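You operate a simulated robot arm through the tools that you are given. There is no shell and no other tool. Be economical: measure what you need, move in short steps, check, and stop when the job is done.

Carry out the task below with a simulated two-armed robot. There is one attempt and no reset: what you move stays moved.

JOB
Stop the pump, pass the grey cover from camera stick to flight stick, pan to about 20, focus 2.
Fine: pump off first; the cover goes from one hand to the other in the air and sits down on the panel; within two degrees on the camera display.

Only the result counts: the job must be done as asked and must still hold three seconds after the hand-in. Knocking over, shifting, dropping, spilling or breaking anything else fails it. A push-on lid holds only when it is set on centred and level and pressed home; a screw cap is set on level and turned clockwise until tight.

ROBOT AND FRAMES
Two 7-joint arms with four-finger grippers on one trunk, on a base that drives. Base frame: it is fixed to the floor where the robot stands at the start and does not move with it; the origin is under the middle of the robot, x ahead of it, y to its left, z up. Lengths are in m, angles in degrees, forces in N, time in s.
The left shoulder is at the start at [0.04, 0.181, 1.13], the right one opposite. With the tool pointing down near the work surface each hand reaches from about 0.3 to 0.82 m from the robot's upright axis, wherever it stands, measured 20 degrees to its own side. Places, roughly: black controller plug [0.75, -1.25, 0.75]; camera stick [0.6, -0.6, 0.8]; flight stick [0.6, -1.4, 0.8]; focus knob [0.7, -0.7, 0.8]; red pump key [0.6, 0, 0.8]. Payload 3.67 kg a hand.
Tool frame (each hand has its own): the origin (TCP) lies between the finger pads and is the grasp point; the fingertips stand 0.028 m ahead of it; z points along the fingers, y is the line along which they close. Largest opening 0.112 m; the body of the gripper starts 0.073 m behind the TCP.
Orientation is that of the tool frame in the base frame, as a unit quaternion [w, x, y, z]. With the fingers straight down and closing along the base's y, the tool's x points along the base's -x, its y along +y and its z along -z.

CONTROLS
- The arms move only by the tool servo_tool. It takes "left_deltas", "right_deltas" or both (then of equal length, played together; a hand with none holds still); each is one flat list of numbers, 6 for each row, row after row: the shift along the tool's x, y, z in units of 400 mm (1.0 is 400 mm), then the turn, a rotation vector about the tool's x, y, z in units of 45 degrees (1.0 is 45 degrees). In form: [tx, ty, tz, ax, ay, az, tx, ty, tz, ax, ay, az, ...]. A call has 1 to 20 rows; each row is the pose to reach, as a shift and turn from the pose commanded when the call began, along the tool's axes at that moment. "left_grip" and "right_grip" are, for a hand that has rows, the closure, from 0 (fully open) to 1 (shut), set as the call begins (left out, the last holds). A call with a number of a shift or a turn outside -1 to 1 is refused whole. Rows are played at 5 a second. More than 0.05 m and 8.6 degrees between two rows, or a gripper value outside its range, and nothing of the call is played. Where a pose cannot be reached the arm comes as near as it can. A force on the tool above 60 N (or 10 N above the force at the start of the call, whichever is more), or a blocked arm, ends the call early, and 0.2 s more pass. The fingers move at their own pace and stop on an object; they squeeze with about 24 N. The grip force told is the motor's: it shows also when the fingers shut on nothing. Time passes only in rows, and 0.2 s behind the last, so rows that repeat a pose let the fingers close. The reply holds the time, the measured pose of the TCP, the force on the tool along the base axes, the opening and the grip force, in the units named above and with some noise, with the torque about the TCP (base axes, N m) and any sound that the robot's microphone picked up.
- Cameras (640 x 400 px; columns grow to the right, rows downward): "scene" is now at [0.1026, -0.0348, 1.3636]; the picture's right is [-0.38, -0.92, 0.00], its down [-0.50, 0.21, -0.84] and it looks along [0.78, -0.32, -0.54] (base axes); focal length 263 px, centre (320, 200). "left" rides on the left gripper at [0.06, 0.018, -0.104] in its tool frame; the picture's right is [-0.29, 0.96, 0.00], its down [-0.80, -0.24, -0.55] and it looks along [-0.53, -0.16, 0.83] (tool axes); focal length 234 px, centre (320, 200). "right" rides on the right gripper at [0.06, -0.018, -0.104] in its tool frame; the picture's right is [0.29, 0.96, 0.00], its down [-0.80, 0.24, -0.55] and it looks along [-0.53, 0.16, 0.83] (tool axes); focal length 234 px, centre (320, 200). There is no depth. A picture from a camera that has moved, and an enlarged one, comes with that camera's place and axes in the base frame and with its lens.
- camera(camera): a new picture of that camera. The clock stands still meanwhile.
- move_column(by): slides the trunk up (or, below 0, down) by that many m; the arms and the scene camera ride with it, the base frame stays. It gives what a move gives, with no picture.
- steer(legs): drives the robot by 1 to 6 legs, each [ahead, left, turn to the left] in m, m and degrees, along the robot's own axes; the way and the turn of a leg run together, so that a leg with both is an arc; at most 1.5 m and 180 degrees a leg. The arms and the cameras ride along, it lands a little off, and it stops where it bumps. It gives what a move gives.
- aim_head(pan, tilt): turns the head with the scene camera to pan (to the left, within 86 degrees either way) and tilt (down, from -29 to 69), counted from straight ahead of the robot. It gives what a move gives.
- inspect(camera, box): a new picture of the part [left, top, right, bottom] of that camera's present view, enlarged. The clock stands still meanwhile.
- finish_job(): hands the job in; it is judged then, once.

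Work in short steps. Places have to be worked out from the pictures, the camera data and where the tool is seen: move nearer, look again, correct. Check each grasp and each placing, and mend what went wrong. You have 120 turns and 88 pictures in all, those below and enlarged ones among them. Open the grippers and draw the arms clear of the work before you hand the job in, unless the task says otherwise; then end with one line.

The tools are called after "Call:" as name(argument=value, ...) on one line, values as JSON. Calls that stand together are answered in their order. servo_tool: Moves the arms, as the interface text tells. Its arguments: {"type":"object","properties":{"left_deltas":{"type":"array","items":{"type":"number"}},"left_grip":{"type":"number"},"right_deltas":{"type":"array","items":{"type":"number"}},"right_grip":{"type":"number"}},"required":[]} The other tools are called the same way: move_column (by) slides the trunk up or down; steer (legs) drives the base; aim_head (pan, tilt) turns the head that bears the scene camera; camera (camera) takes a picture; inspect (camera, box) takes an enlarged picture of a part of a camera's view; finish_job () hands the job in.

At the start:

```text
time: 0.0
left_position: [0.4291, -0.0186, 1.1519]
left_orientation: [0.0, -0.001, 1.0, 0.0]
left_contact_force: [0.1, 0.5, 0.5]
left_torque: [0.01, 0.0, 0.0]
left_finger_gap: 0.112
left_grasp_force: 0.0
right_position: [0.4217, -0.5597, 1.0836]
right_orientation: [0.0, 0.0, 1.0, -0.001]
right_contact_force: [0.7, -0.1, -0.4]
right_torque: [0.0, -0.02, -0.02]
right_finger_gap: 0.1122
right_grasp_force: 0.0
trunk travel left (down, up): [-0.25, 0.264]
robot x, y, heading: [0.0, -0.0004, 0.1]
head pan, tilt: [-22.5, 32.7]
```

scene: 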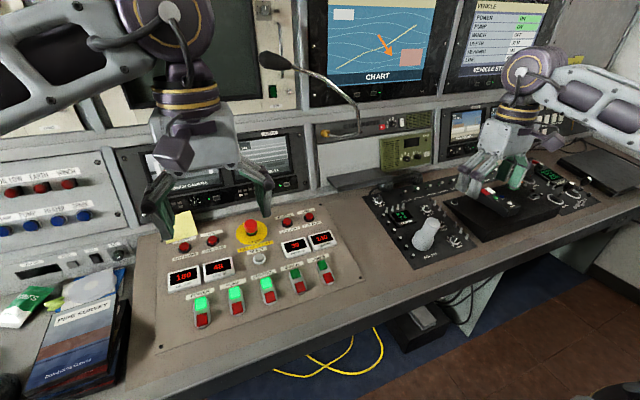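
right: 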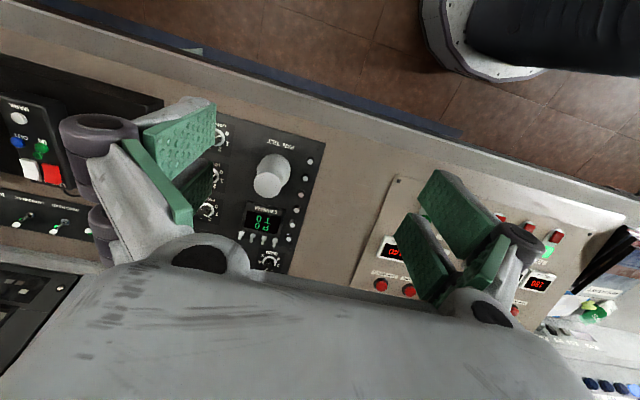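
left: 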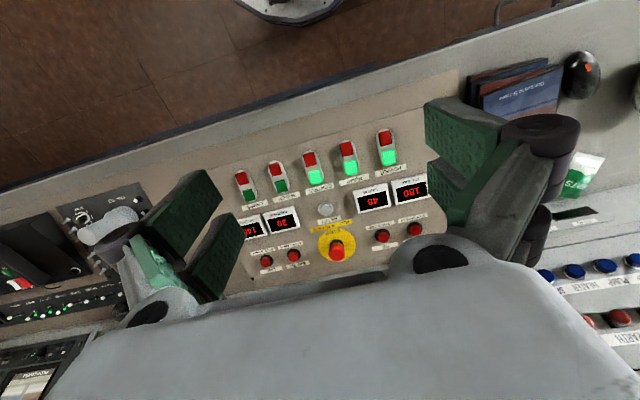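

The pump panel with red/green rocker keys is ahead; the camera panel sits to the right. I zoom in on both to read the labels.

Call:
inspect(camera="scene", box=[140, 190, 370, 350])

Call:
inspect(camera="scene", box=[360, 130, 620, 280])

Call:
inspect(camera="scene", box=[440, 0, 560, 90])

```text
2.50 times, centred on (255, 270) of scene
camera zoom: at [0.1026, -0.0348, 1.3636], right [-0.38, -0.92, 0.0], down [-0.5, 0.21, -0.84], along [0.78, -0.32, -0.54], focal length 658 px, centre (482, 25)
```

zoom: 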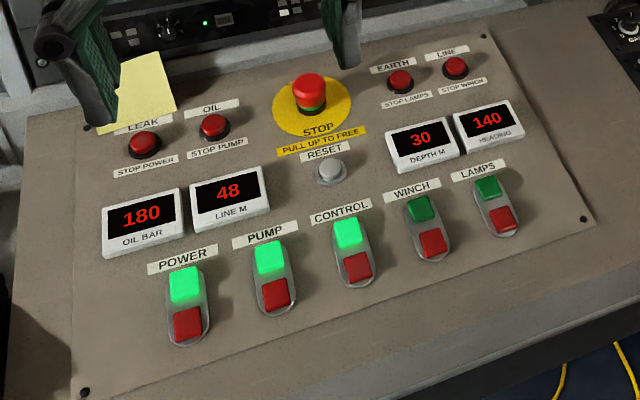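

```text
2.46 times, centred on (490, 205) of scene
camera zoom: at [0.1026, -0.0348, 1.3636], right [-0.38, -0.92, 0.0], down [-0.5, 0.21, -0.84], along [0.78, -0.32, -0.54], focal length 648 px, centre (-98, 188)
```

zoom: 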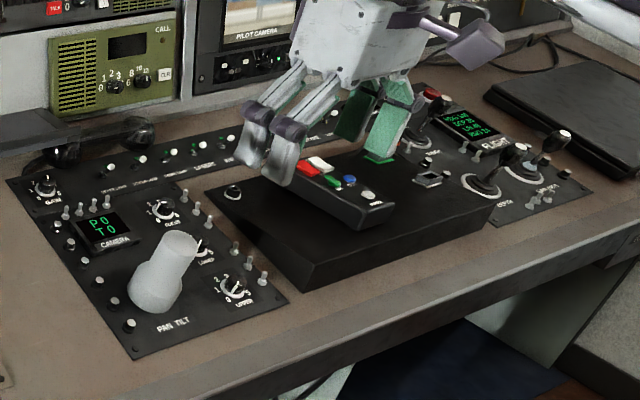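

```text
4.44 times, centred on (500, 45) of scene
camera zoom: at [0.1026, -0.0348, 1.3636], right [-0.38, -0.92, 0.0], down [-0.5, 0.21, -0.84], along [0.78, -0.32, -0.54], focal length 1170 px, centre (-480, 889)
```

zoom: 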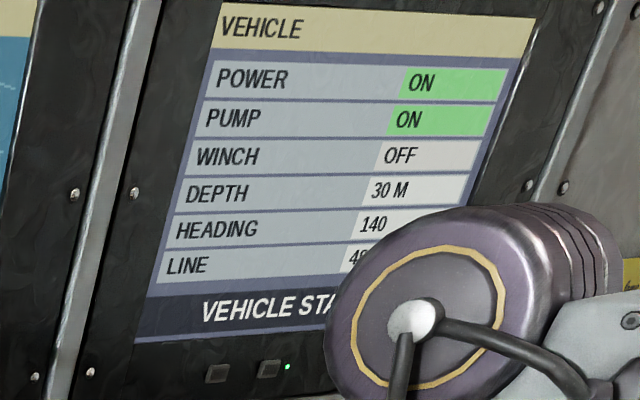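

The panel has a green and a red key per unit, and the pump reads ON. Two views put the red pump key near [0.555, 0.0, 0.79], so I bring the left hand above it with the fingers shut.

Call:
servo_tool(left_deltas=[-0.06, 0.01, 0.1, 0, 0, 0, -0.12, 0.02, 0.2, 0, 0, 0, -0.18, 0.03, 0.3, 0, 0, 0, -0.24, 0.04, 0.4, 0, 0, 0, -0.29, 0.045, 0.48, 0, 0, 0, -0.315, 0.0465, 0.56, 0, 0, 0, -0.315, 0.0465, 0.58, 0, 0, 0], left_grip=1)

Call:
camera(camera="left")

Call:
inspect(camera="scene", box=[140, 190, 370, 350])

```text
time: 1.6
left_position: [0.5555, 0.0014, 0.9213]
left_orientation: [-0.001, -0.001, 1.0, 0.0]
left_contact_force: [-0.3, 0.4, 0.2]
left_torque: [0.03, -0.04, 0.04]
left_finger_gap: 0.0001
left_grasp_force: 24.0
right_position: [0.4225, -0.5611, 1.0843]
right_orientation: [-0.001, 0.0, 1.0, 0.001]
right_contact_force: [0.2, 0.3, 0.8]
right_torque: [0.03, 0.01, -0.03]
right_finger_gap: 0.1121
right_grasp_force: 0.0
trunk travel left (down, up): [-0.25, 0.264]
robot x, y, heading: [-0.004, 0.003, -0.1]
head pan, tilt: [-22.5, 32.7]
```

```text
81 pictures are left
camera left: at [0.4942, 0.019, 1.0252], right [0.29, 0.96, 0.0], down [0.8, -0.24, 0.55], along [0.53, -0.16, -0.83], focal length 234 px, centre (320, 200)
```

left: 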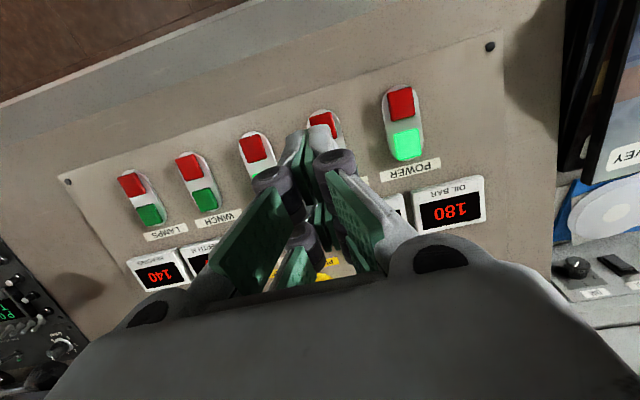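

```text
2.50 times, centred on (255, 270) of scene
camera zoom: at [0.1023, -0.0349, 1.3637], right [-0.38, -0.92, 0.0], down [-0.5, 0.21, -0.84], along [0.78, -0.32, -0.54], focal length 658 px, centre (482, 25)
```

zoom: 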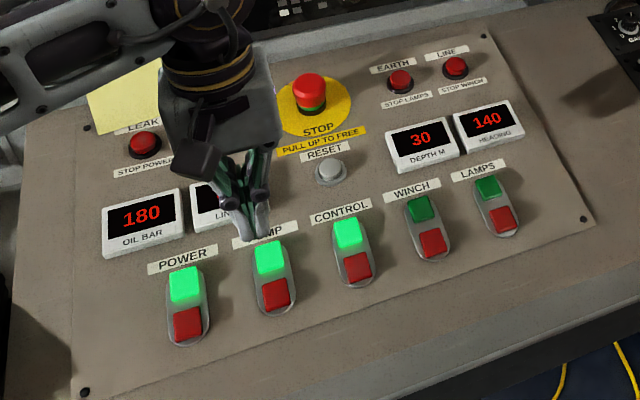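

Closer, the red pump key is at about [0.551, 0.001, 0.795]. I lower the shut fingertips until they are just above it.

Call:
servo_tool(left_deltas=[0.005, 0, 0.1, 0, 0, 0, 0.01, 0, 0.18, 0, 0, 0, 0.01, 0, 0.195, 0, 0, 0])

Call:
camera(camera="left")

Call:
inspect(camera="scene", box=[180, 230, 300, 330])

```text
time: 2.4
left_position: [0.551, 0.0018, 0.8419]
left_orientation: [0.0, 0.0, 1.0, 0.0]
left_contact_force: [0.3, 0.1, -0.1]
left_torque: [0.02, -0.02, 0.01]
left_finger_gap: 0.0001
left_grasp_force: 23.9
right_position: [0.4226, -0.561, 1.0853]
right_orientation: [0.0, 0.0, 1.0, 0.0]
right_contact_force: [-0.4, 1.2, -0.1]
right_torque: [0.0, -0.03, 0.01]
right_finger_gap: 0.1123
right_grasp_force: 0.0
trunk travel left (down, up): [-0.25, 0.264]
robot x, y, heading: [-0.0019, 0.0015, -0.1]
head pan, tilt: [-22.5, 32.7]
```

```text
79 pictures are left
camera left: at [0.4902, 0.0191, 0.9472], right [0.29, 0.96, 0.0], down [0.8, -0.24, 0.55], along [0.53, -0.16, -0.83], focal length 234 px, centre (320, 200)
```

left: 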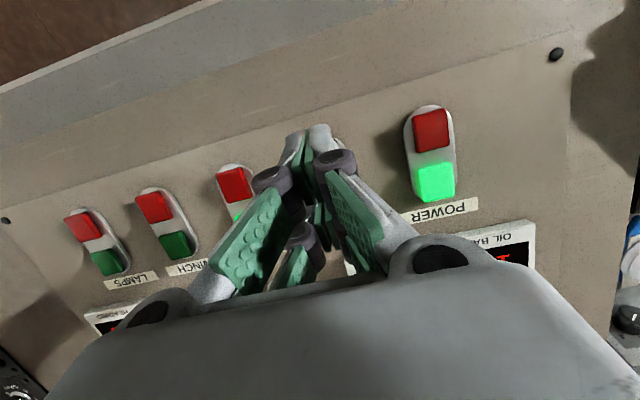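

```text
4.00 times, centred on (240, 280) of scene
camera zoom: at [0.1027, -0.0348, 1.3637], right [-0.38, -0.92, 0.0], down [-0.5, 0.21, -0.84], along [0.78, -0.32, -0.54], focal length 1053 px, centre (640, -120)
```

zoom: 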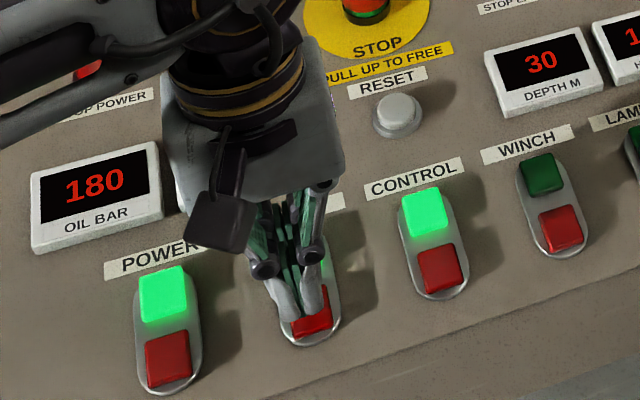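

The tip stands over the red pump key. I press down gently and come back up.

Call:
servo_tool(left_deltas=[0.005, 0, 0.02, 0, 0, 0, 0.005, 0, 0.035, 0, 0, 0, 0.005, 0, 0.045, 0, 0, 0, 0.005, 0, 0.055, 0, 0, 0, 0.005, 0, 0.062, 0, 0, 0])

Call:
inspect(camera="scene", box=[180, 230, 300, 330])

```text
time: 3.6
left_position: [0.5488, -0.0002, 0.817]
left_orientation: [0.0, -0.002, 1.0, 0.0]
left_contact_force: [0.8, 0.2, -0.3]
left_torque: [0.0, -0.01, -0.03]
left_finger_gap: 0.0003
left_grasp_force: 24.3
right_position: [0.4213, -0.5609, 1.0848]
right_orientation: [0.0, 0.0, 1.0, 0.0]
right_contact_force: [1.2, -0.2, 0.0]
right_torque: [-0.01, 0.02, 0.01]
right_finger_gap: 0.1121
right_grasp_force: 0.1
trunk travel left (down, up): [-0.25, 0.264]
robot x, y, heading: [-0.0005, -0.0031, 0.1]
head pan, tilt: [-22.5, 32.7]
```

```text
4.00 times, centred on (240, 280) of scene
camera zoom: at [0.1027, -0.0348, 1.3636], right [-0.38, -0.92, 0.0], down [-0.5, 0.21, -0.84], along [0.78, -0.32, -0.54], focal length 1053 px, centre (640, -120)
```

zoom: 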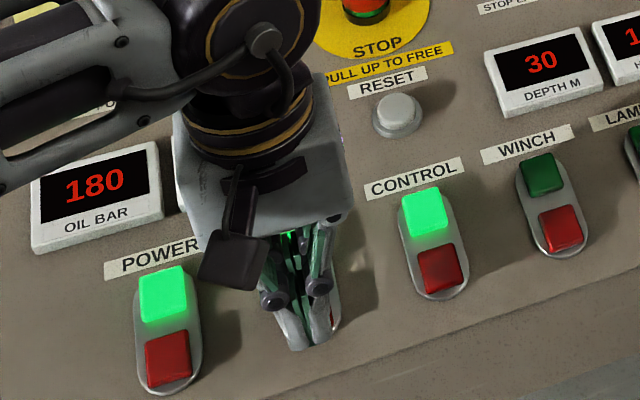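

No contact yet at tip height 0.789, and the tip appears a bit towards the near edge of the key. I shift 6 mm forward and press further in small steps.

Call:
servo_tool(left_deltas=[-0.016, -0.002, 0, 0, 0, 0, -0.016, -0.002, 0.008, 0, 0, 0, -0.016, -0.002, 0.016, 0, 0, 0, -0.016, -0.002, 0.022, 0, 0, 0, -0.016, -0.002, 0.028, 0, 0, 0])

Call:
inspect(camera="scene", box=[180, 230, 300, 330])

```text
time: 4.8
left_position: [0.5547, -0.0014, 0.8068]
left_orientation: [0.0, -0.001, 1.0, 0.0]
left_contact_force: [0.5, -0.3, 0.6]
left_torque: [-0.02, 0.0, 0.0]
left_finger_gap: 0.0001
left_grasp_force: 23.4
right_position: [0.4214, -0.5606, 1.084]
right_orientation: [0.0, 0.001, 1.0, 0.0]
right_contact_force: [-0.2, 0.1, -0.2]
right_torque: [0.01, -0.01, 0.03]
right_finger_gap: 0.1118
right_grasp_force: 0.1
trunk travel left (down, up): [-0.25, 0.264]
robot x, y, heading: [0.0011, 0.0014, -0.0]
head pan, tilt: [-22.5, 32.7]
```

```text
4.00 times, centred on (240, 280) of scene
camera zoom: at [0.1027, -0.0348, 1.3636], right [-0.38, -0.92, 0.0], down [-0.5, 0.21, -0.84], along [0.78, -0.32, -0.54], focal length 1053 px, centre (640, -120)
```

zoom: 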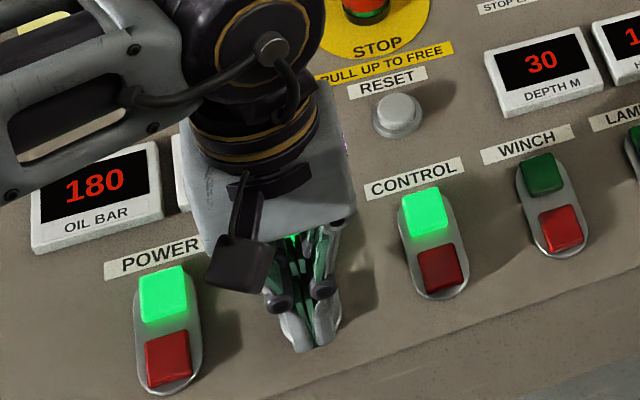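

Still no contact at 0.779. I check with the wrist camera where the tip really is relative to the key.

Call:
camera(camera="left")

Call:
inspect(camera="right", box=[420, 150, 620, 300])

```text
75 pictures are left
camera left: at [0.4938, 0.0174, 0.9111], right [0.29, 0.96, 0.0], down [0.8, -0.24, 0.55], along [0.53, -0.16, -0.83], focal length 234 px, centre (320, 200)
```

left: 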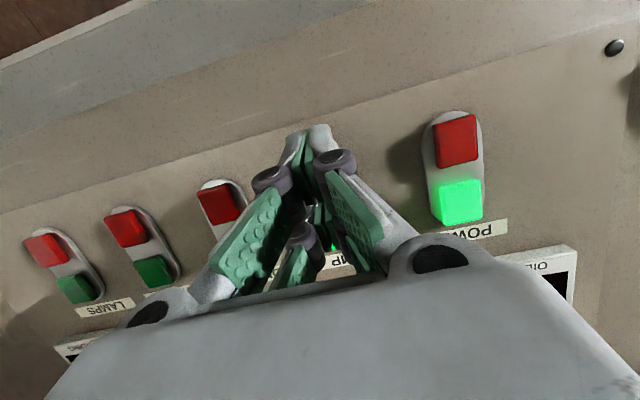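

```text
2.67 times, centred on (520, 225) of right
camera zoom: at [0.363, -0.578, 1.1879], right [-0.29, 0.96, 0.0], down [0.8, 0.24, 0.55], along [0.53, 0.16, -0.83], focal length 624 px, centre (-213, 133)
```

zoom: 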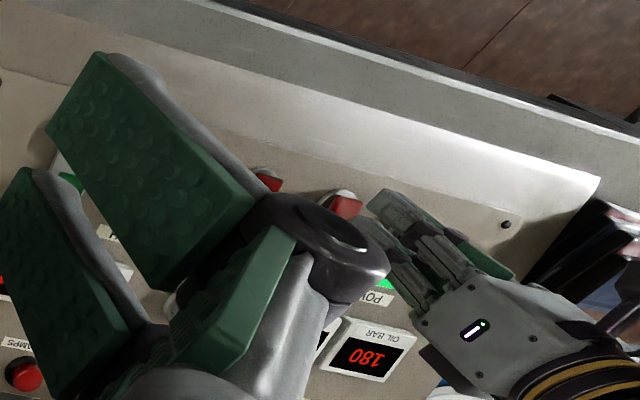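

Triangulating the neighbouring power key gives a key top near z 0.775, so pump red is about [0.564, 0, 0.775]. I lift a little, shift 9 mm forward and press on.

Call:
servo_tool(left_deltas=[0, 0.003, -0.02, 0, 0, 0, -0.022, 0.003, -0.02, 0, 0, 0, -0.022, 0.003, 0, 0, 0, 0, -0.022, 0.003, 0.01, 0, 0, 0, -0.022, 0.003, 0.018, 0, 0, 0, -0.022, 0.003, 0.026, 0, 0, 0])

Call:
inspect(camera="scene", box=[180, 230, 300, 330])

```text
time: 6.2
left_position: [0.5635, 0.0013, 0.7977]
left_orientation: [0.0, -0.001, 1.0, 0.0]
left_contact_force: [0.0, -0.3, 0.5]
left_torque: [0.0, 0.01, -0.02]
left_finger_gap: 0.0001
left_grasp_force: 23.5
right_position: [0.4219, -0.5606, 1.0844]
right_orientation: [0.001, 0.0, 1.0, 0.0]
right_contact_force: [0.0, 1.0, 0.0]
right_torque: [-0.03, -0.01, 0.0]
right_finger_gap: 0.1121
right_grasp_force: 0.0
trunk travel left (down, up): [-0.25, 0.264]
robot x, y, heading: [0.0033, 0.0027, -0.3]
head pan, tilt: [-22.5, 32.7]
```

```text
4.00 times, centred on (240, 280) of scene
camera zoom: at [0.1027, -0.0348, 1.3636], right [-0.38, -0.92, 0.0], down [-0.5, 0.21, -0.84], along [0.78, -0.32, -0.54], focal length 1053 px, centre (640, -120)
```

zoom: 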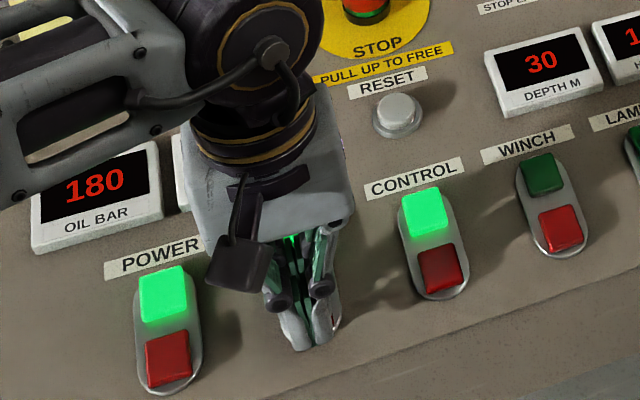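

Still no force at tip 0.770; I continue straight down in 2 mm rows.

Call:
servo_tool(left_deltas=[0, 0, 0.006, 0, 0, 0, 0, 0, 0.012, 0, 0, 0, 0, 0, 0.018, 0, 0, 0, 0, 0, 0.022, 0, 0, 0])

Call:
inspect(camera="scene", box=[180, 230, 300, 330])

```text
time: 7.2
left_position: [0.5643, 0.0005, 0.7894]
left_orientation: [0.002, -0.001, 1.0, -0.001]
left_contact_force: [4.6, 1.4, 15.5]
left_torque: [0.01, -0.45, -0.03]
left_finger_gap: 0.006
left_grasp_force: 35.8
right_position: [0.4214, -0.56, 1.0851]
right_orientation: [0.0, 0.001, 1.0, 0.0]
right_contact_force: [-0.9, -1.3, 0.5]
right_torque: [-0.01, 0.0, -0.02]
right_finger_gap: 0.112
right_grasp_force: 0.0
trunk travel left (down, up): [-0.25, 0.264]
robot x, y, heading: [-0.0029, 0.0025, -0.1]
head pan, tilt: [-22.5, 32.7]
heard: click
```

```text
4.00 times, centred on (240, 280) of scene
camera zoom: at [0.1017, -0.0348, 1.3639], right [-0.38, -0.92, 0.0], down [-0.5, 0.21, -0.84], along [0.78, -0.32, -0.54], focal length 1053 px, centre (640, -120)
```

zoom: 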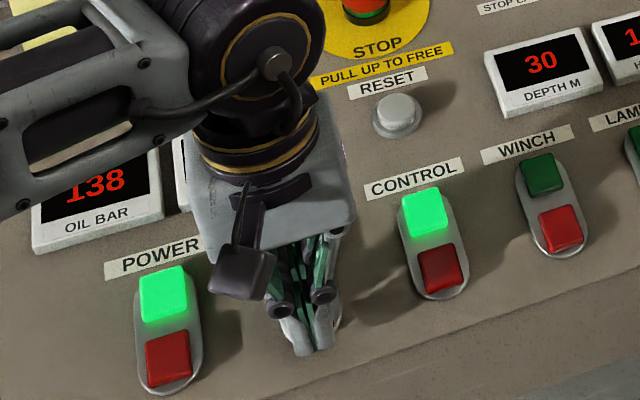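

A click was heard and oil pressure is falling to 138, so the pump is stopping. I retract the left hand and check the display.

Call:
servo_tool(left_deltas=[0, 0, -0.1, 0, 0, 0, 0.05, 0, -0.2, 0, 0, 0, 0.1, 0, -0.3, 0, 0, 0, 0.15, 0, -0.4, 0, 0, 0, 0.2, 0, -0.5, 0, 0, 0, 0.25, 0, -0.6, 0, 0, 0, 0.3, 0, -0.7, 0, 0, 0])

Call:
camera(camera="scene")

Call:
inspect(camera="scene", box=[360, 170, 500, 270])

```text
time: 8.8
left_position: [0.4421, 0.0004, 1.0664]
left_orientation: [0.0, -0.001, 1.0, 0.0]
left_contact_force: [-0.9, 0.1, 0.1]
left_torque: [0.05, 0.01, 0.02]
left_finger_gap: 0.0
left_grasp_force: 36.1
right_position: [0.421, -0.561, 1.0848]
right_orientation: [0.0, -0.001, 1.0, 0.0]
right_contact_force: [-0.6, -0.3, -1.2]
right_torque: [-0.01, -0.01, -0.01]
right_finger_gap: 0.1118
right_grasp_force: 0.1
trunk travel left (down, up): [-0.25, 0.264]
robot x, y, heading: [-0.0008, 0.0026, -0.4]
head pan, tilt: [-22.5, 32.7]
```

```text
71 pictures are left
camera scene: at [0.1017, -0.0351, 1.3637], right [-0.38, -0.92, 0.0], down [-0.5, 0.21, -0.84], along [0.78, -0.32, -0.54], focal length 263 px, centre (320, 200)
```

scene: 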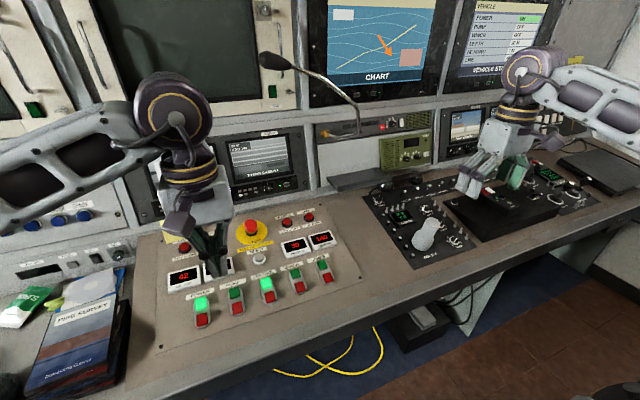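

```text
4.00 times, centred on (430, 220) of scene
camera zoom: at [0.1017, -0.0351, 1.3637], right [-0.38, -0.92, 0.0], down [-0.5, 0.21, -0.84], along [0.78, -0.32, -0.54], focal length 1053 px, centre (-120, 120)
```

zoom: 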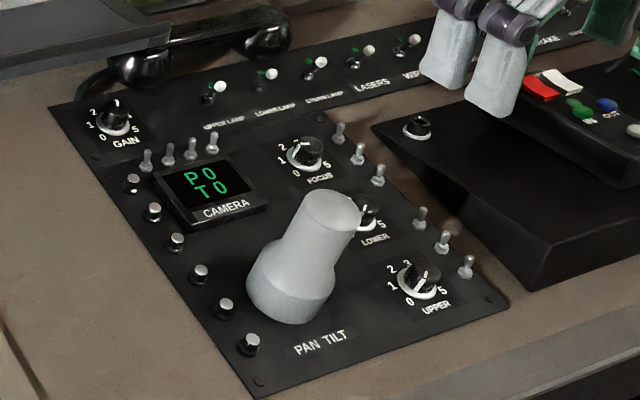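

The pump reads OFF. Next I must drive to the right, so I look along the desk and floor to the right first.

Call:
aim_head(pan=-70, tilt=40)

Call:
camera(camera="scene")

```text
time: 9.9
left_position: [0.4437, 0.0015, 1.0659]
left_orientation: [0.0, -0.001, 1.0, 0.0]
left_contact_force: [0.4, 0.5, 0.0]
left_torque: [-0.02, 0.01, 0.01]
left_finger_gap: 0.0002
left_grasp_force: 36.1
right_position: [0.4224, -0.5595, 1.0839]
right_orientation: [0.0, 0.001, 1.0, -0.001]
right_contact_force: [-0.5, 0.6, -0.3]
right_torque: [-0.03, 0.04, 0.02]
right_finger_gap: 0.112
right_grasp_force: 0.1
trunk travel left (down, up): [-0.25, 0.264]
robot x, y, heading: [-0.003, -0.0026, -0.0]
head pan, tilt: [-70.0, 40.0]
```

```text
69 pictures are left
camera scene: at [0.0495, -0.0804, 1.3525], right [-0.94, -0.34, 0.0], down [-0.22, 0.6, -0.77], along [0.26, -0.72, -0.64], focal length 263 px, centre (320, 200)
```

scene: 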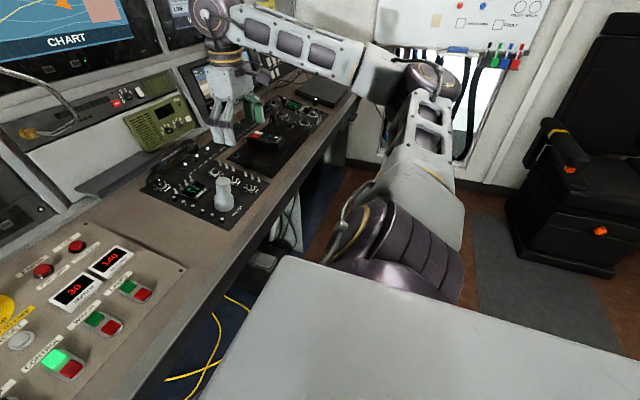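

The path to the right is clear. I drive 1.0 m sideways so both sticks come within reach.

Call:
steer(legs=[[0, -0.5, 0], [0, -0.5, 0]])

Call:
aim_head(pan=0, tilt=45)

Call:
camera(camera="scene")

Call:
camera(camera="left")

Call:
camera(camera="right")

```text
time: 15.6
left_position: [0.4406, -1.0047, 1.0664]
left_orientation: [0.001, 0.001, 1.0, 0.0]
left_contact_force: [-0.1, -0.2, -0.2]
left_torque: [0.01, -0.01, -0.01]
left_finger_gap: 0.0
left_grasp_force: 35.8
right_position: [0.4151, -1.5661, 1.0842]
right_orientation: [0.0, 0.002, 1.0, 0.0]
right_contact_force: [-0.1, 0.7, 0.1]
right_torque: [0.02, -0.02, -0.02]
right_finger_gap: 0.1119
right_grasp_force: 0.1
trunk travel left (down, up): [-0.25, 0.264]
robot x, y, heading: [-0.0019, -1.0017, -0.1]
head pan, tilt: [-70.0, 40.0]
```

```text
time: 17.0
left_position: [0.4416, -1.0049, 1.0671]
left_orientation: [0.0, 0.002, 1.0, 0.0]
left_contact_force: [-0.6, 0.4, 0.9]
left_torque: [0.0, 0.0, 0.03]
left_finger_gap: 0.0001
left_grasp_force: 35.8
right_position: [0.4159, -1.5664, 1.0842]
right_orientation: [0.0, 0.003, 1.0, 0.0]
right_contact_force: [-0.5, 0.7, 0.1]
right_torque: [-0.03, -0.04, 0.02]
right_finger_gap: 0.112
right_grasp_force: 0.0
trunk travel left (down, up): [-0.25, 0.264]
robot x, y, heading: [-0.0062, -1.0032, -0.3]
head pan, tilt: [0.0, 45.0]
```

```text
68 pictures are left
camera scene: at [0.0989, -1.0044, 1.3453], right [-0.01, -1.0, 0.0], down [-0.71, 0.0, -0.71], along [0.71, 0.0, -0.71], focal length 263 px, centre (320, 200)
```

scene: 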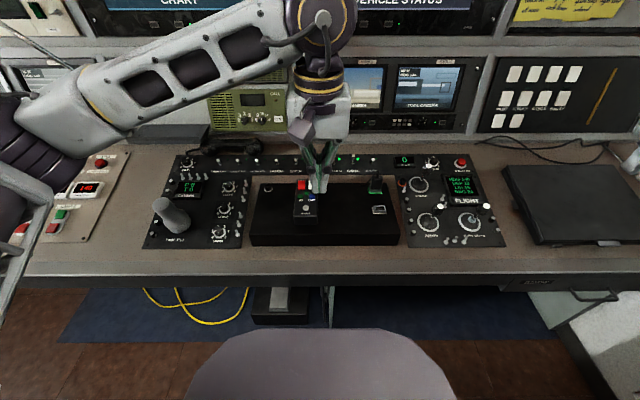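

```text
67 pictures are left
camera left: at [0.3803, -0.9863, 1.1713], right [0.29, 0.96, 0.0], down [0.8, -0.24, 0.55], along [0.53, -0.16, -0.83], focal length 234 px, centre (320, 200)
```

left: 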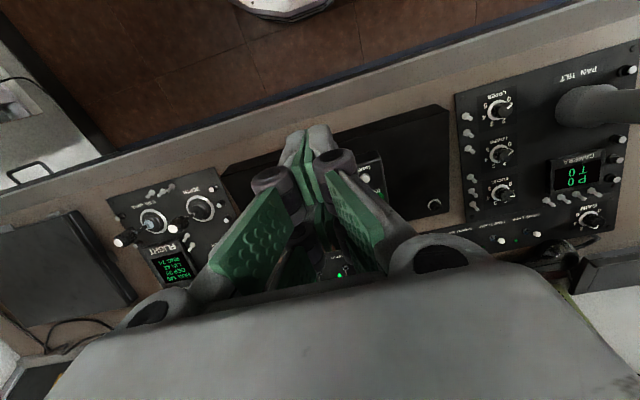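

```text
66 pictures are left
camera right: at [0.3574, -1.583, 1.1879], right [-0.28, 0.96, 0.0], down [0.8, 0.24, 0.55], along [0.53, 0.16, -0.83], focal length 234 px, centre (320, 200)
```

right: 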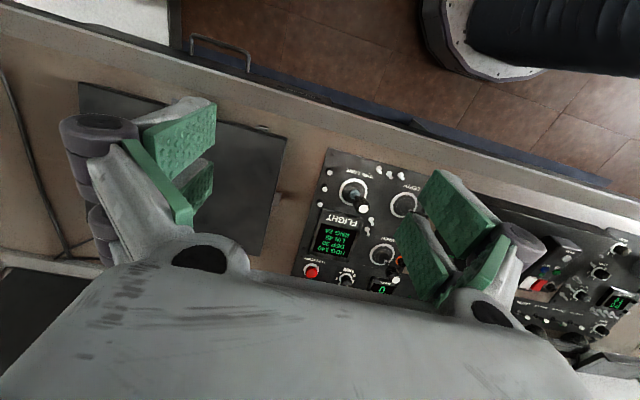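

Both panels are in view now. I zoom in on each for measurement.

Call:
inspect(camera="scene", box=[130, 150, 260, 255])

Call:
inspect(camera="scene", box=[380, 145, 520, 255])

Call:
inspect(camera="right", box=[290, 140, 450, 300])

Call:
inspect(camera="left", box=[440, 50, 640, 250])

```text
3.81 times, centred on (195, 202) of scene
camera zoom: at [0.0989, -1.0044, 1.3453], right [-0.01, -1.0, 0.0], down [-0.71, 0.0, -0.71], along [0.71, 0.0, -0.71], focal length 1003 px, centre (796, 190)
```

zoom: 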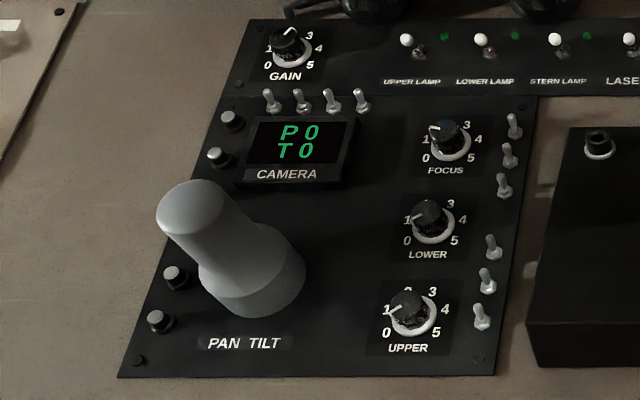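

```text
3.64 times, centred on (450, 200) of scene
camera zoom: at [0.0989, -1.0044, 1.3453], right [-0.01, -1.0, 0.0], down [-0.71, 0.0, -0.71], along [0.71, 0.0, -0.71], focal length 957 px, centre (-153, 200)
```

zoom: 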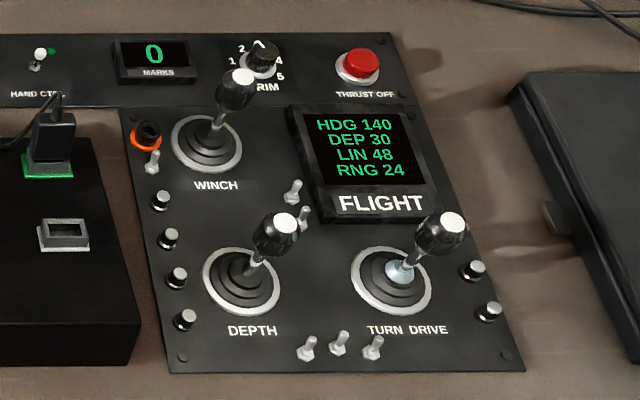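

```text
2.50 times, centred on (370, 220) of right
camera zoom: at [0.3574, -1.583, 1.1879], right [-0.28, 0.96, 0.0], down [0.8, 0.24, 0.55], along [0.53, 0.16, -0.83], focal length 585 px, centre (195, 150)
```

zoom: 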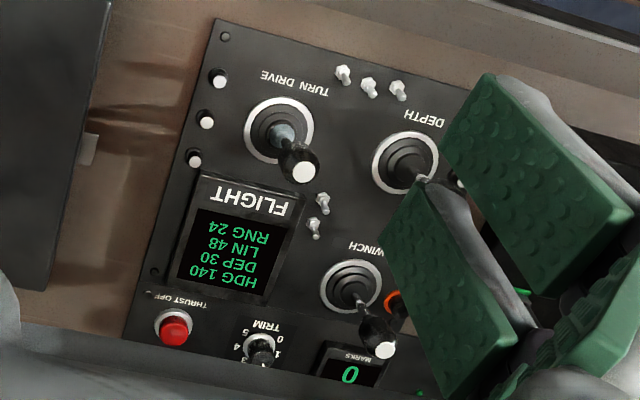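

```text
2.00 times, centred on (540, 150) of left
camera zoom: at [0.3803, -0.9863, 1.1713], right [0.29, 0.96, 0.0], down [0.8, -0.24, 0.55], along [0.53, -0.16, -0.83], focal length 468 px, centre (-120, 300)
```

zoom: 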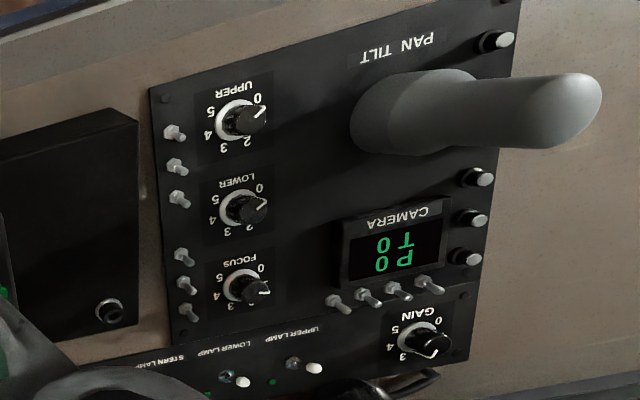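

Triangulation: panel slopes about 10° (normal ≈ [-0.18,0,0.98]); grey cover base ≈ [0.584,-0.600,0.766], height ≈0.10; TURN DRIVE (flight) stick base ≈ [0.585,-1.436,0.766]. Plan: the left hand grips the tube from the front, pitched, and the right later takes it from above. I bring the left hand in front of the cover, pitched 45°.

Call:
servo_tool(left_deltas=[0, 0.1, 0.03, 0, -0.1, 0, 0, 0.2, 0.06, 0, -0.2, 0, 0, 0.3, 0.09, 0, -0.3, 0, 0, 0.4, 0.12, 0, -0.4, 0, 0, 0.5, 0.15, 0, -0.5, 0, 0, 0.6, 0.18, 0, -0.6, 0, 0, 0.7, 0.21, 0, -0.7, 0, 0, 0.8, 0.24, 0, -0.8, 0, 0, 0.9, 0.27, 0, -0.9, 0, 0, 1.0, 0.29, 0, -1.0, 0, 0, 1.0, 0.29, 0, -1.0, 0], left_grip=0)

Call:
camera(camera="left")

Call:
camera(camera="scene")

```text
time: 19.4
left_position: [0.4533, -0.5984, 0.9481]
left_orientation: [0.382, 0.002, 0.924, -0.001]
left_contact_force: [0.2, 0.3, 0.3]
left_torque: [-0.01, -0.03, -0.01]
left_finger_gap: 0.1117
left_grasp_force: 0.1
left hand out of reach, approached as far as the arm can: row 7, 8, 9, 10, 11
right_position: [0.4168, -1.566, 1.0837]
right_orientation: [0.0, 0.003, 1.0, 0.0]
right_contact_force: [-0.3, 0.0, -0.6]
right_torque: [-0.01, 0.05, -0.01]
right_finger_gap: 0.1121
right_grasp_force: 0.0
trunk travel left (down, up): [-0.25, 0.264]
robot x, y, heading: [-0.0071, -1.0048, -0.2]
head pan, tilt: [0.0, 45.0]
```

```text
61 pictures are left
camera left: at [0.3357, -0.5799, 0.9811], right [0.21, 0.96, 0.2], down [0.17, -0.24, 0.96], along [0.96, -0.16, -0.21], focal length 234 px, centre (320, 200)
```

left: 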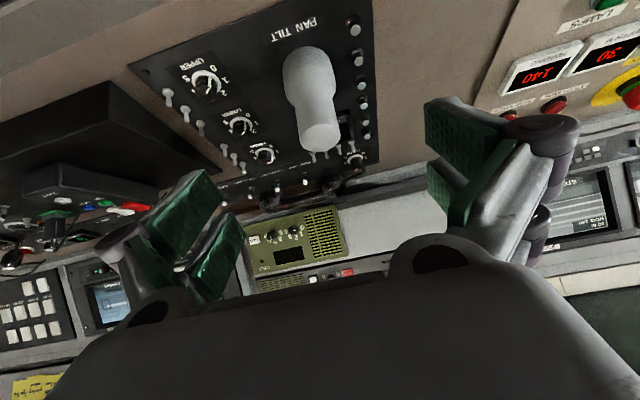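

```text
60 pictures are left
camera scene: at [0.0996, -1.0045, 1.3452], right [-0.01, -1.0, 0.0], down [-0.71, 0.0, -0.71], along [0.71, 0.0, -0.71], focal length 263 px, centre (320, 200)
```

scene: 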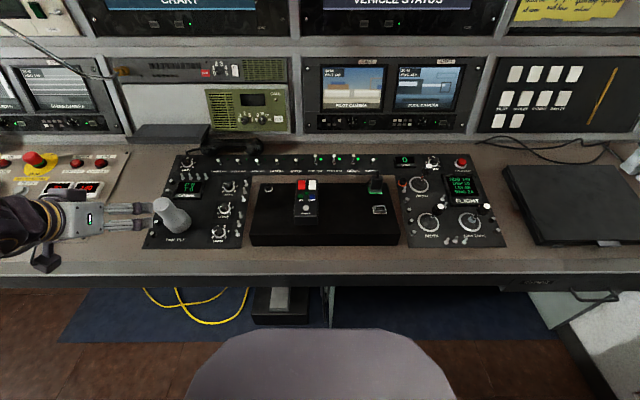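

The arm is a few mm off the commanded place (near-body limit) but usable. I zoom in on the cover from the hand camera.

Call:
inspect(camera="left", box=[250, 20, 410, 170])

Call:
inspect(camera="scene", box=[100, 170, 240, 260])

```text
2.67 times, centred on (330, 95) of left
camera zoom: at [0.3357, -0.5799, 0.9811], right [0.21, 0.96, 0.2], down [0.17, -0.24, 0.96], along [0.96, -0.16, -0.21], focal length 624 px, centre (293, 480)
```

zoom: 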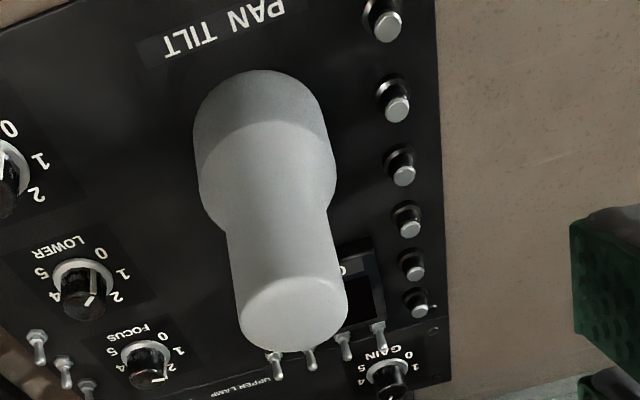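

```text
4.44 times, centred on (170, 215) of scene
camera zoom: at [0.0996, -1.0045, 1.3452], right [-0.01, -1.0, 0.0], down [-0.71, 0.0, -0.71], along [0.71, 0.0, -0.71], focal length 1170 px, centre (987, 133)
```

zoom: 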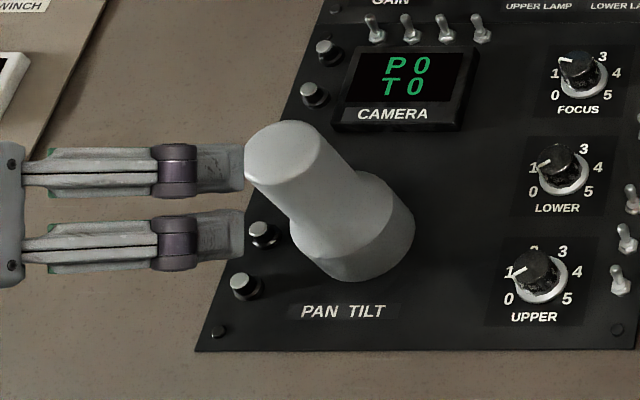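

I want to understand the finger geometry before gripping, so I zoom in on one finger.

Call:
inspect(camera="left", box=[400, 80, 600, 290])

Call:
inspect(camera="scene", box=[0, 160, 200, 280])

```text
1.90 times, centred on (500, 185) of left
camera zoom: at [0.3357, -0.5799, 0.9811], right [0.21, 0.96, 0.2], down [0.17, -0.24, 0.96], along [0.96, -0.16, -0.21], focal length 446 px, centre (-23, 229)
```

zoom: 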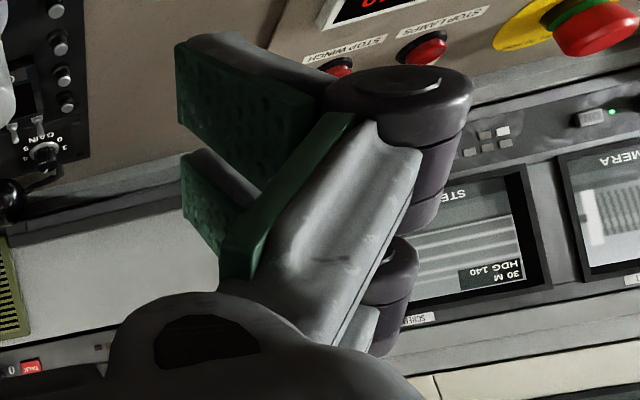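

```text
3.20 times, centred on (100, 220) of scene
camera zoom: at [0.0996, -1.0045, 1.3452], right [-0.01, -1.0, 0.0], down [-0.71, 0.0, -0.71], along [0.71, 0.0, -0.71], focal length 842 px, centre (1024, 136)
```

zoom: 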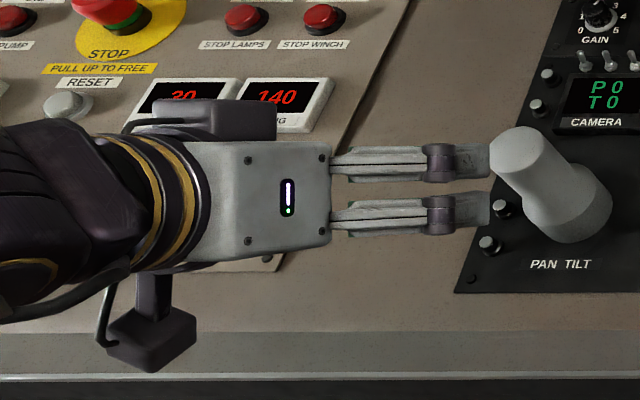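

Each finger has two prongs (about ±19 mm in tool x), which matters for the handover. Cover: base Ø≈66 mm up to h≈41 mm, tube Ø≈47 mm up to h≈102 mm, axis y≈-0.604. I'll grip the base low from the front with a flatter pitch (70°), leaving the tube top free for the right hand; moving to the pre-grasp.

Call:
servo_tool(left_deltas=[0.028, -0.002, 0.045, 0, -0.111, 0, 0.055, -0.004, 0.09, 0, -0.222, 0, 0.083, -0.006, 0.136, 0, -0.333, 0, 0.11, -0.008, 0.181, 0, -0.444, 0, 0.138, -0.01, 0.226, 0, -0.556, 0, 0.138, -0.01, 0.226, 0, -0.556, 0], left_grip=0.1)

Call:
camera(camera="left")

Call:
camera(camera="scene")

```text
time: 21.0
left_position: [0.4064, -0.5736, 0.8036]
left_orientation: [0.496, 0.003, 0.868, -0.002]
left_contact_force: [-1.0, -0.5, 0.7]
left_torque: [0.0, 0.01, 0.02]
left_finger_gap: 0.1004
left_grasp_force: 0.0
left hand out of reach, approached as far as the arm can: row 3, 4, 5, 6
right_position: [0.4172, -1.5653, 1.083]
right_orientation: [0.0, 0.002, 1.0, 0.0]
right_contact_force: [-0.2, 0.0, -0.7]
right_torque: [0.0, -0.02, 0.01]
right_finger_gap: 0.1119
right_grasp_force: 0.0
trunk travel left (down, up): [-0.25, 0.264]
robot x, y, heading: [-0.0055, -1.0003, -0.3]
head pan, tilt: [0.0, 45.0]
stopped in row 6 (left hand): the arm was blocked; the commanded pose is now the measured one
```

```text
55 pictures are left
camera left: at [0.2844, -0.5551, 0.8057], right [0.15, 0.96, 0.25], down [-0.07, -0.24, 0.97], along [0.99, -0.17, 0.03], focal length 234 px, centre (320, 200)
```

left: 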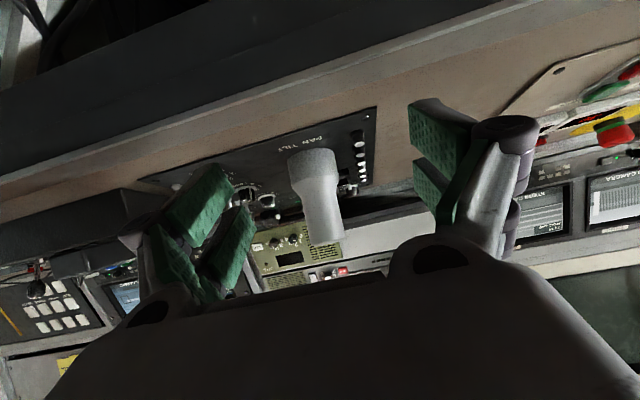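

```text
54 pictures are left
camera scene: at [0.0993, -1.0043, 1.3453], right [-0.01, -1.0, 0.0], down [-0.71, 0.0, -0.71], along [0.71, 0.0, -0.71], focal length 263 px, centre (320, 200)
```

scene: 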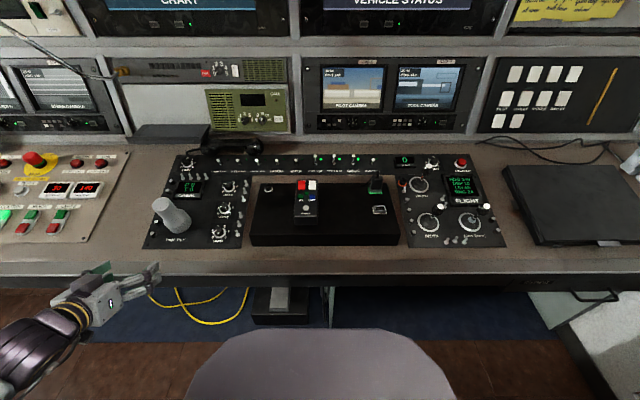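

The flat pitch hits an arm limit with the shoulders this high. I raise both hands, then lower the trunk so the forearm can come in flatter.

Call:
servo_tool(left_deltas=[-0.09, 0, -0.053, 0, 0, 0, -0.18, 0, -0.106, 0, 0.1, 0, -0.27, 0, -0.159, 0, 0.2, 0, -0.36, 0, -0.212, 0, 0.3, 0, -0.45, 0, -0.265, 0, 0.33, 0, -0.539, 0, -0.317, 0, 0.33, 0, -0.539, 0, -0.317, 0, 0.33, 0], right_deltas=[0, 0, -0.05, 0, 0, 0, 0, 0, -0.1, 0, 0, 0, 0, 0, -0.15, 0, 0, 0, 0, 0, -0.2, 0, 0, 0, 0, 0, -0.25, 0, 0, 0, 0, 0, -0.25, 0, 0, 0, 0, 0, -0.25, 0, 0, 0])

```text
time: 22.6
left_position: [0.4153, -0.5673, 1.057]
left_orientation: [0.379, 0.003, 0.925, -0.002]
left_contact_force: [-0.8, 0.2, -0.5]
left_torque: [-0.02, 0.0, -0.03]
left_finger_gap: 0.1007
left_grasp_force: 0.0
left hand out of reach, approached as far as the arm can: row 2, 3, 4, 5, 6, 7
right_position: [0.416, -1.5665, 1.1845]
right_orientation: [0.0, 0.003, 1.0, 0.0]
right_contact_force: [0.6, 0.4, -0.7]
right_torque: [0.01, 0.0, -0.03]
right_finger_gap: 0.1118
right_grasp_force: 0.0
trunk travel left (down, up): [-0.25, 0.264]
robot x, y, heading: [-0.0044, -1.0027, -0.1]
head pan, tilt: [0.0, 45.0]
```

Now I lower the trunk by 0.2 m; the hands stay well above the desk.

Call:
move_column(by=-0.2)

```text
time: 24.8
left_position: [0.4156, -0.5674, 0.8552]
left_orientation: [0.38, 0.003, 0.925, -0.002]
left_contact_force: [0.0, 0.4, -0.2]
left_torque: [0.0, -0.03, 0.0]
left_finger_gap: 0.101
left_grasp_force: 0.0
right_position: [0.415, -1.5654, 0.9817]
right_orientation: [0.0, 0.002, 1.0, 0.001]
right_contact_force: [-0.8, -0.2, 0.7]
right_torque: [-0.03, 0.02, -0.03]
right_finger_gap: 0.1122
right_grasp_force: 0.1
trunk travel left (down, up): [-0.05, 0.464]
robot x, y, heading: [-0.0012, -1.003, -0.3]
head pan, tilt: [0.0, 45.0]
```

Trunk is lower. I try the flat pre-grasp pose again.

Call:
servo_tool(left_deltas=[-0.016, -0.018, 0.02, 0, -0.111, 0, -0.031, -0.036, 0.04, 0, -0.222, 0, -0.047, -0.055, 0.062, 0, -0.333, 0, -0.062, -0.073, 0.082, 0, -0.444, 0, -0.078, -0.0915, 0.1025, 0, -0.556, 0, -0.078, -0.0915, 0.1025, 0, -0.556, 0])

```text
time: 26.2
left_position: [0.4956, -0.5854, 0.8498]
left_orientation: [0.572, 0.003, 0.82, -0.003]
left_contact_force: [1.1, 0.3, -0.1]
left_torque: [0.01, 0.02, 0.0]
left_finger_gap: 0.1005
left_grasp_force: 0.0
left hand out of reach, approached as far as the arm can: row 1, 2, 3, 4, 5, 6
right_position: [0.416, -1.5657, 0.9828]
right_orientation: [0.0, 0.003, 1.0, -0.001]
right_contact_force: [0.6, 0.2, -0.6]
right_torque: [-0.02, 0.0, 0.03]
right_finger_gap: 0.1121
right_grasp_force: 0.1
trunk travel left (down, up): [-0.05, 0.464]
robot x, y, heading: [-0.0036, -1.002, -0.2]
head pan, tilt: [0.0, 45.0]
```

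Pitch 70° is reached, with a small offset from the near-body limit. A small forward step tells me how the offset behaves.

Call:
servo_tool(left_deltas=[-0.013, -0.023, 0.035, 0, 0, 0, -0.026, -0.0465, 0.0704, 0, 0, 0, -0.026, -0.0465, 0.0704, 0, 0, 0])

Call:
camera(camera="left")

Call:
inspect(camera="scene", box=[60, 130, 270, 260])

```text
time: 27.0
left_position: [0.5266, -0.6033, 0.8495]
left_orientation: [0.57, 0.002, 0.821, -0.002]
left_contact_force: [0.9, 0.2, -0.4]
left_torque: [0.0, 0.0, -0.02]
left_finger_gap: 0.1008
left_grasp_force: 0.0
right_position: [0.4163, -1.5658, 0.982]
right_orientation: [0.0, 0.002, 1.0, 0.0]
right_contact_force: [-0.1, 0.1, -0.5]
right_torque: [-0.04, -0.04, 0.01]
right_finger_gap: 0.112
right_grasp_force: 0.1
trunk travel left (down, up): [-0.05, 0.464]
robot x, y, heading: [-0.0053, -1.0055, -0.1]
head pan, tilt: [0.0, 45.0]
```

```text
53 pictures are left
camera left: at [0.4064, -0.5844, 0.8301], right [0.11, 0.96, 0.27], down [-0.24, -0.24, 0.94], along [0.96, -0.17, 0.21], focal length 234 px, centre (320, 200)
```

left: 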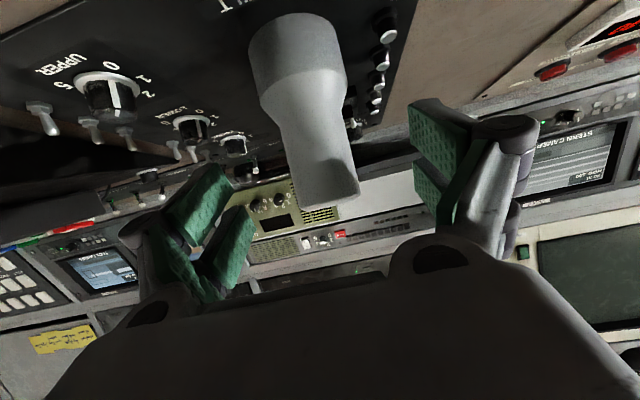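

```text
3.05 times, centred on (165, 195) of scene
camera zoom: at [0.0987, -1.0043, 1.1441], right [-0.01, -1.0, 0.0], down [-0.71, 0.0, -0.71], along [0.71, 0.0, -0.71], focal length 802 px, centre (792, 215)
```

zoom: 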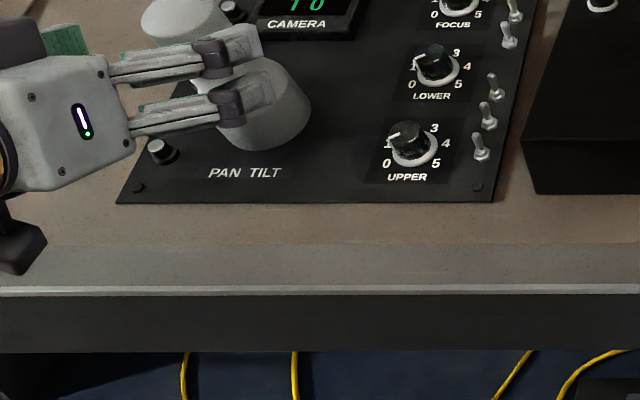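

The commanded pose resets to the measured one, good. I narrow the gap to 80 mm (buttons on the left) and move in around the base of the cover.

Call:
servo_tool(left_deltas=[0, 0, 0, 0, 0, 0, 0.013, 0.001, 0.034, 0, 0, 0, 0.026, 0.002, 0.068, 0, 0, 0, 0.039, 0.003, 0.101, 0, 0, 0, 0.052, 0.003, 0.135, 0, 0, 0, 0.052, 0.003, 0.135, 0, 0, 0], left_grip=0.286)

Call:
camera(camera="left")

Call:
inspect(camera="scene", box=[60, 130, 270, 260])

```text
time: 28.4
left_position: [0.5698, -0.6015, 0.811]
left_orientation: [0.571, 0.002, 0.821, -0.003]
left_contact_force: [0.1, 0.2, 1.0]
left_torque: [0.01, -0.01, 0.03]
left_finger_gap: 0.08
left_grasp_force: 0.1
right_position: [0.416, -1.5653, 0.9828]
right_orientation: [-0.001, 0.003, 1.0, -0.001]
right_contact_force: [0.0, 0.2, -0.2]
right_torque: [0.03, 0.0, 0.0]
right_finger_gap: 0.1121
right_grasp_force: 0.1
trunk travel left (down, up): [-0.05, 0.464]
robot x, y, heading: [-0.0027, -1.0022, -0.1]
head pan, tilt: [0.0, 45.0]
```

```text
51 pictures are left
camera left: at [0.4497, -0.5834, 0.7919], right [0.11, 0.96, 0.27], down [-0.24, -0.24, 0.94], along [0.96, -0.17, 0.21], focal length 234 px, centre (320, 200)
```

left: 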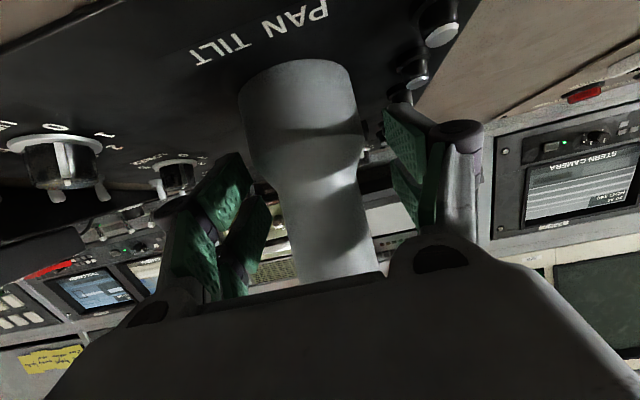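

```text
3.05 times, centred on (165, 195) of scene
camera zoom: at [0.0988, -1.0043, 1.1441], right [-0.01, -1.0, 0.0], down [-0.71, 0.0, -0.71], along [0.71, 0.0, -0.71], focal length 802 px, centre (792, 215)
```

zoom: 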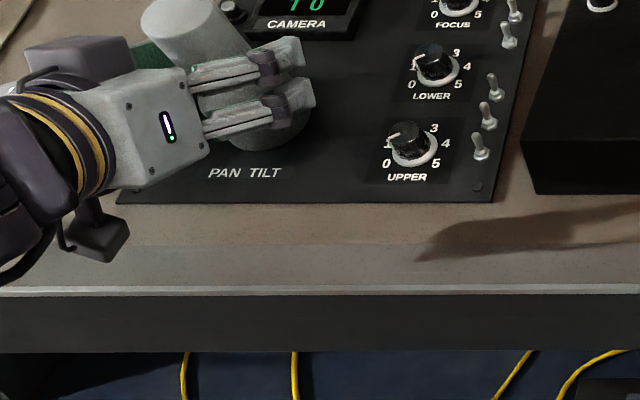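

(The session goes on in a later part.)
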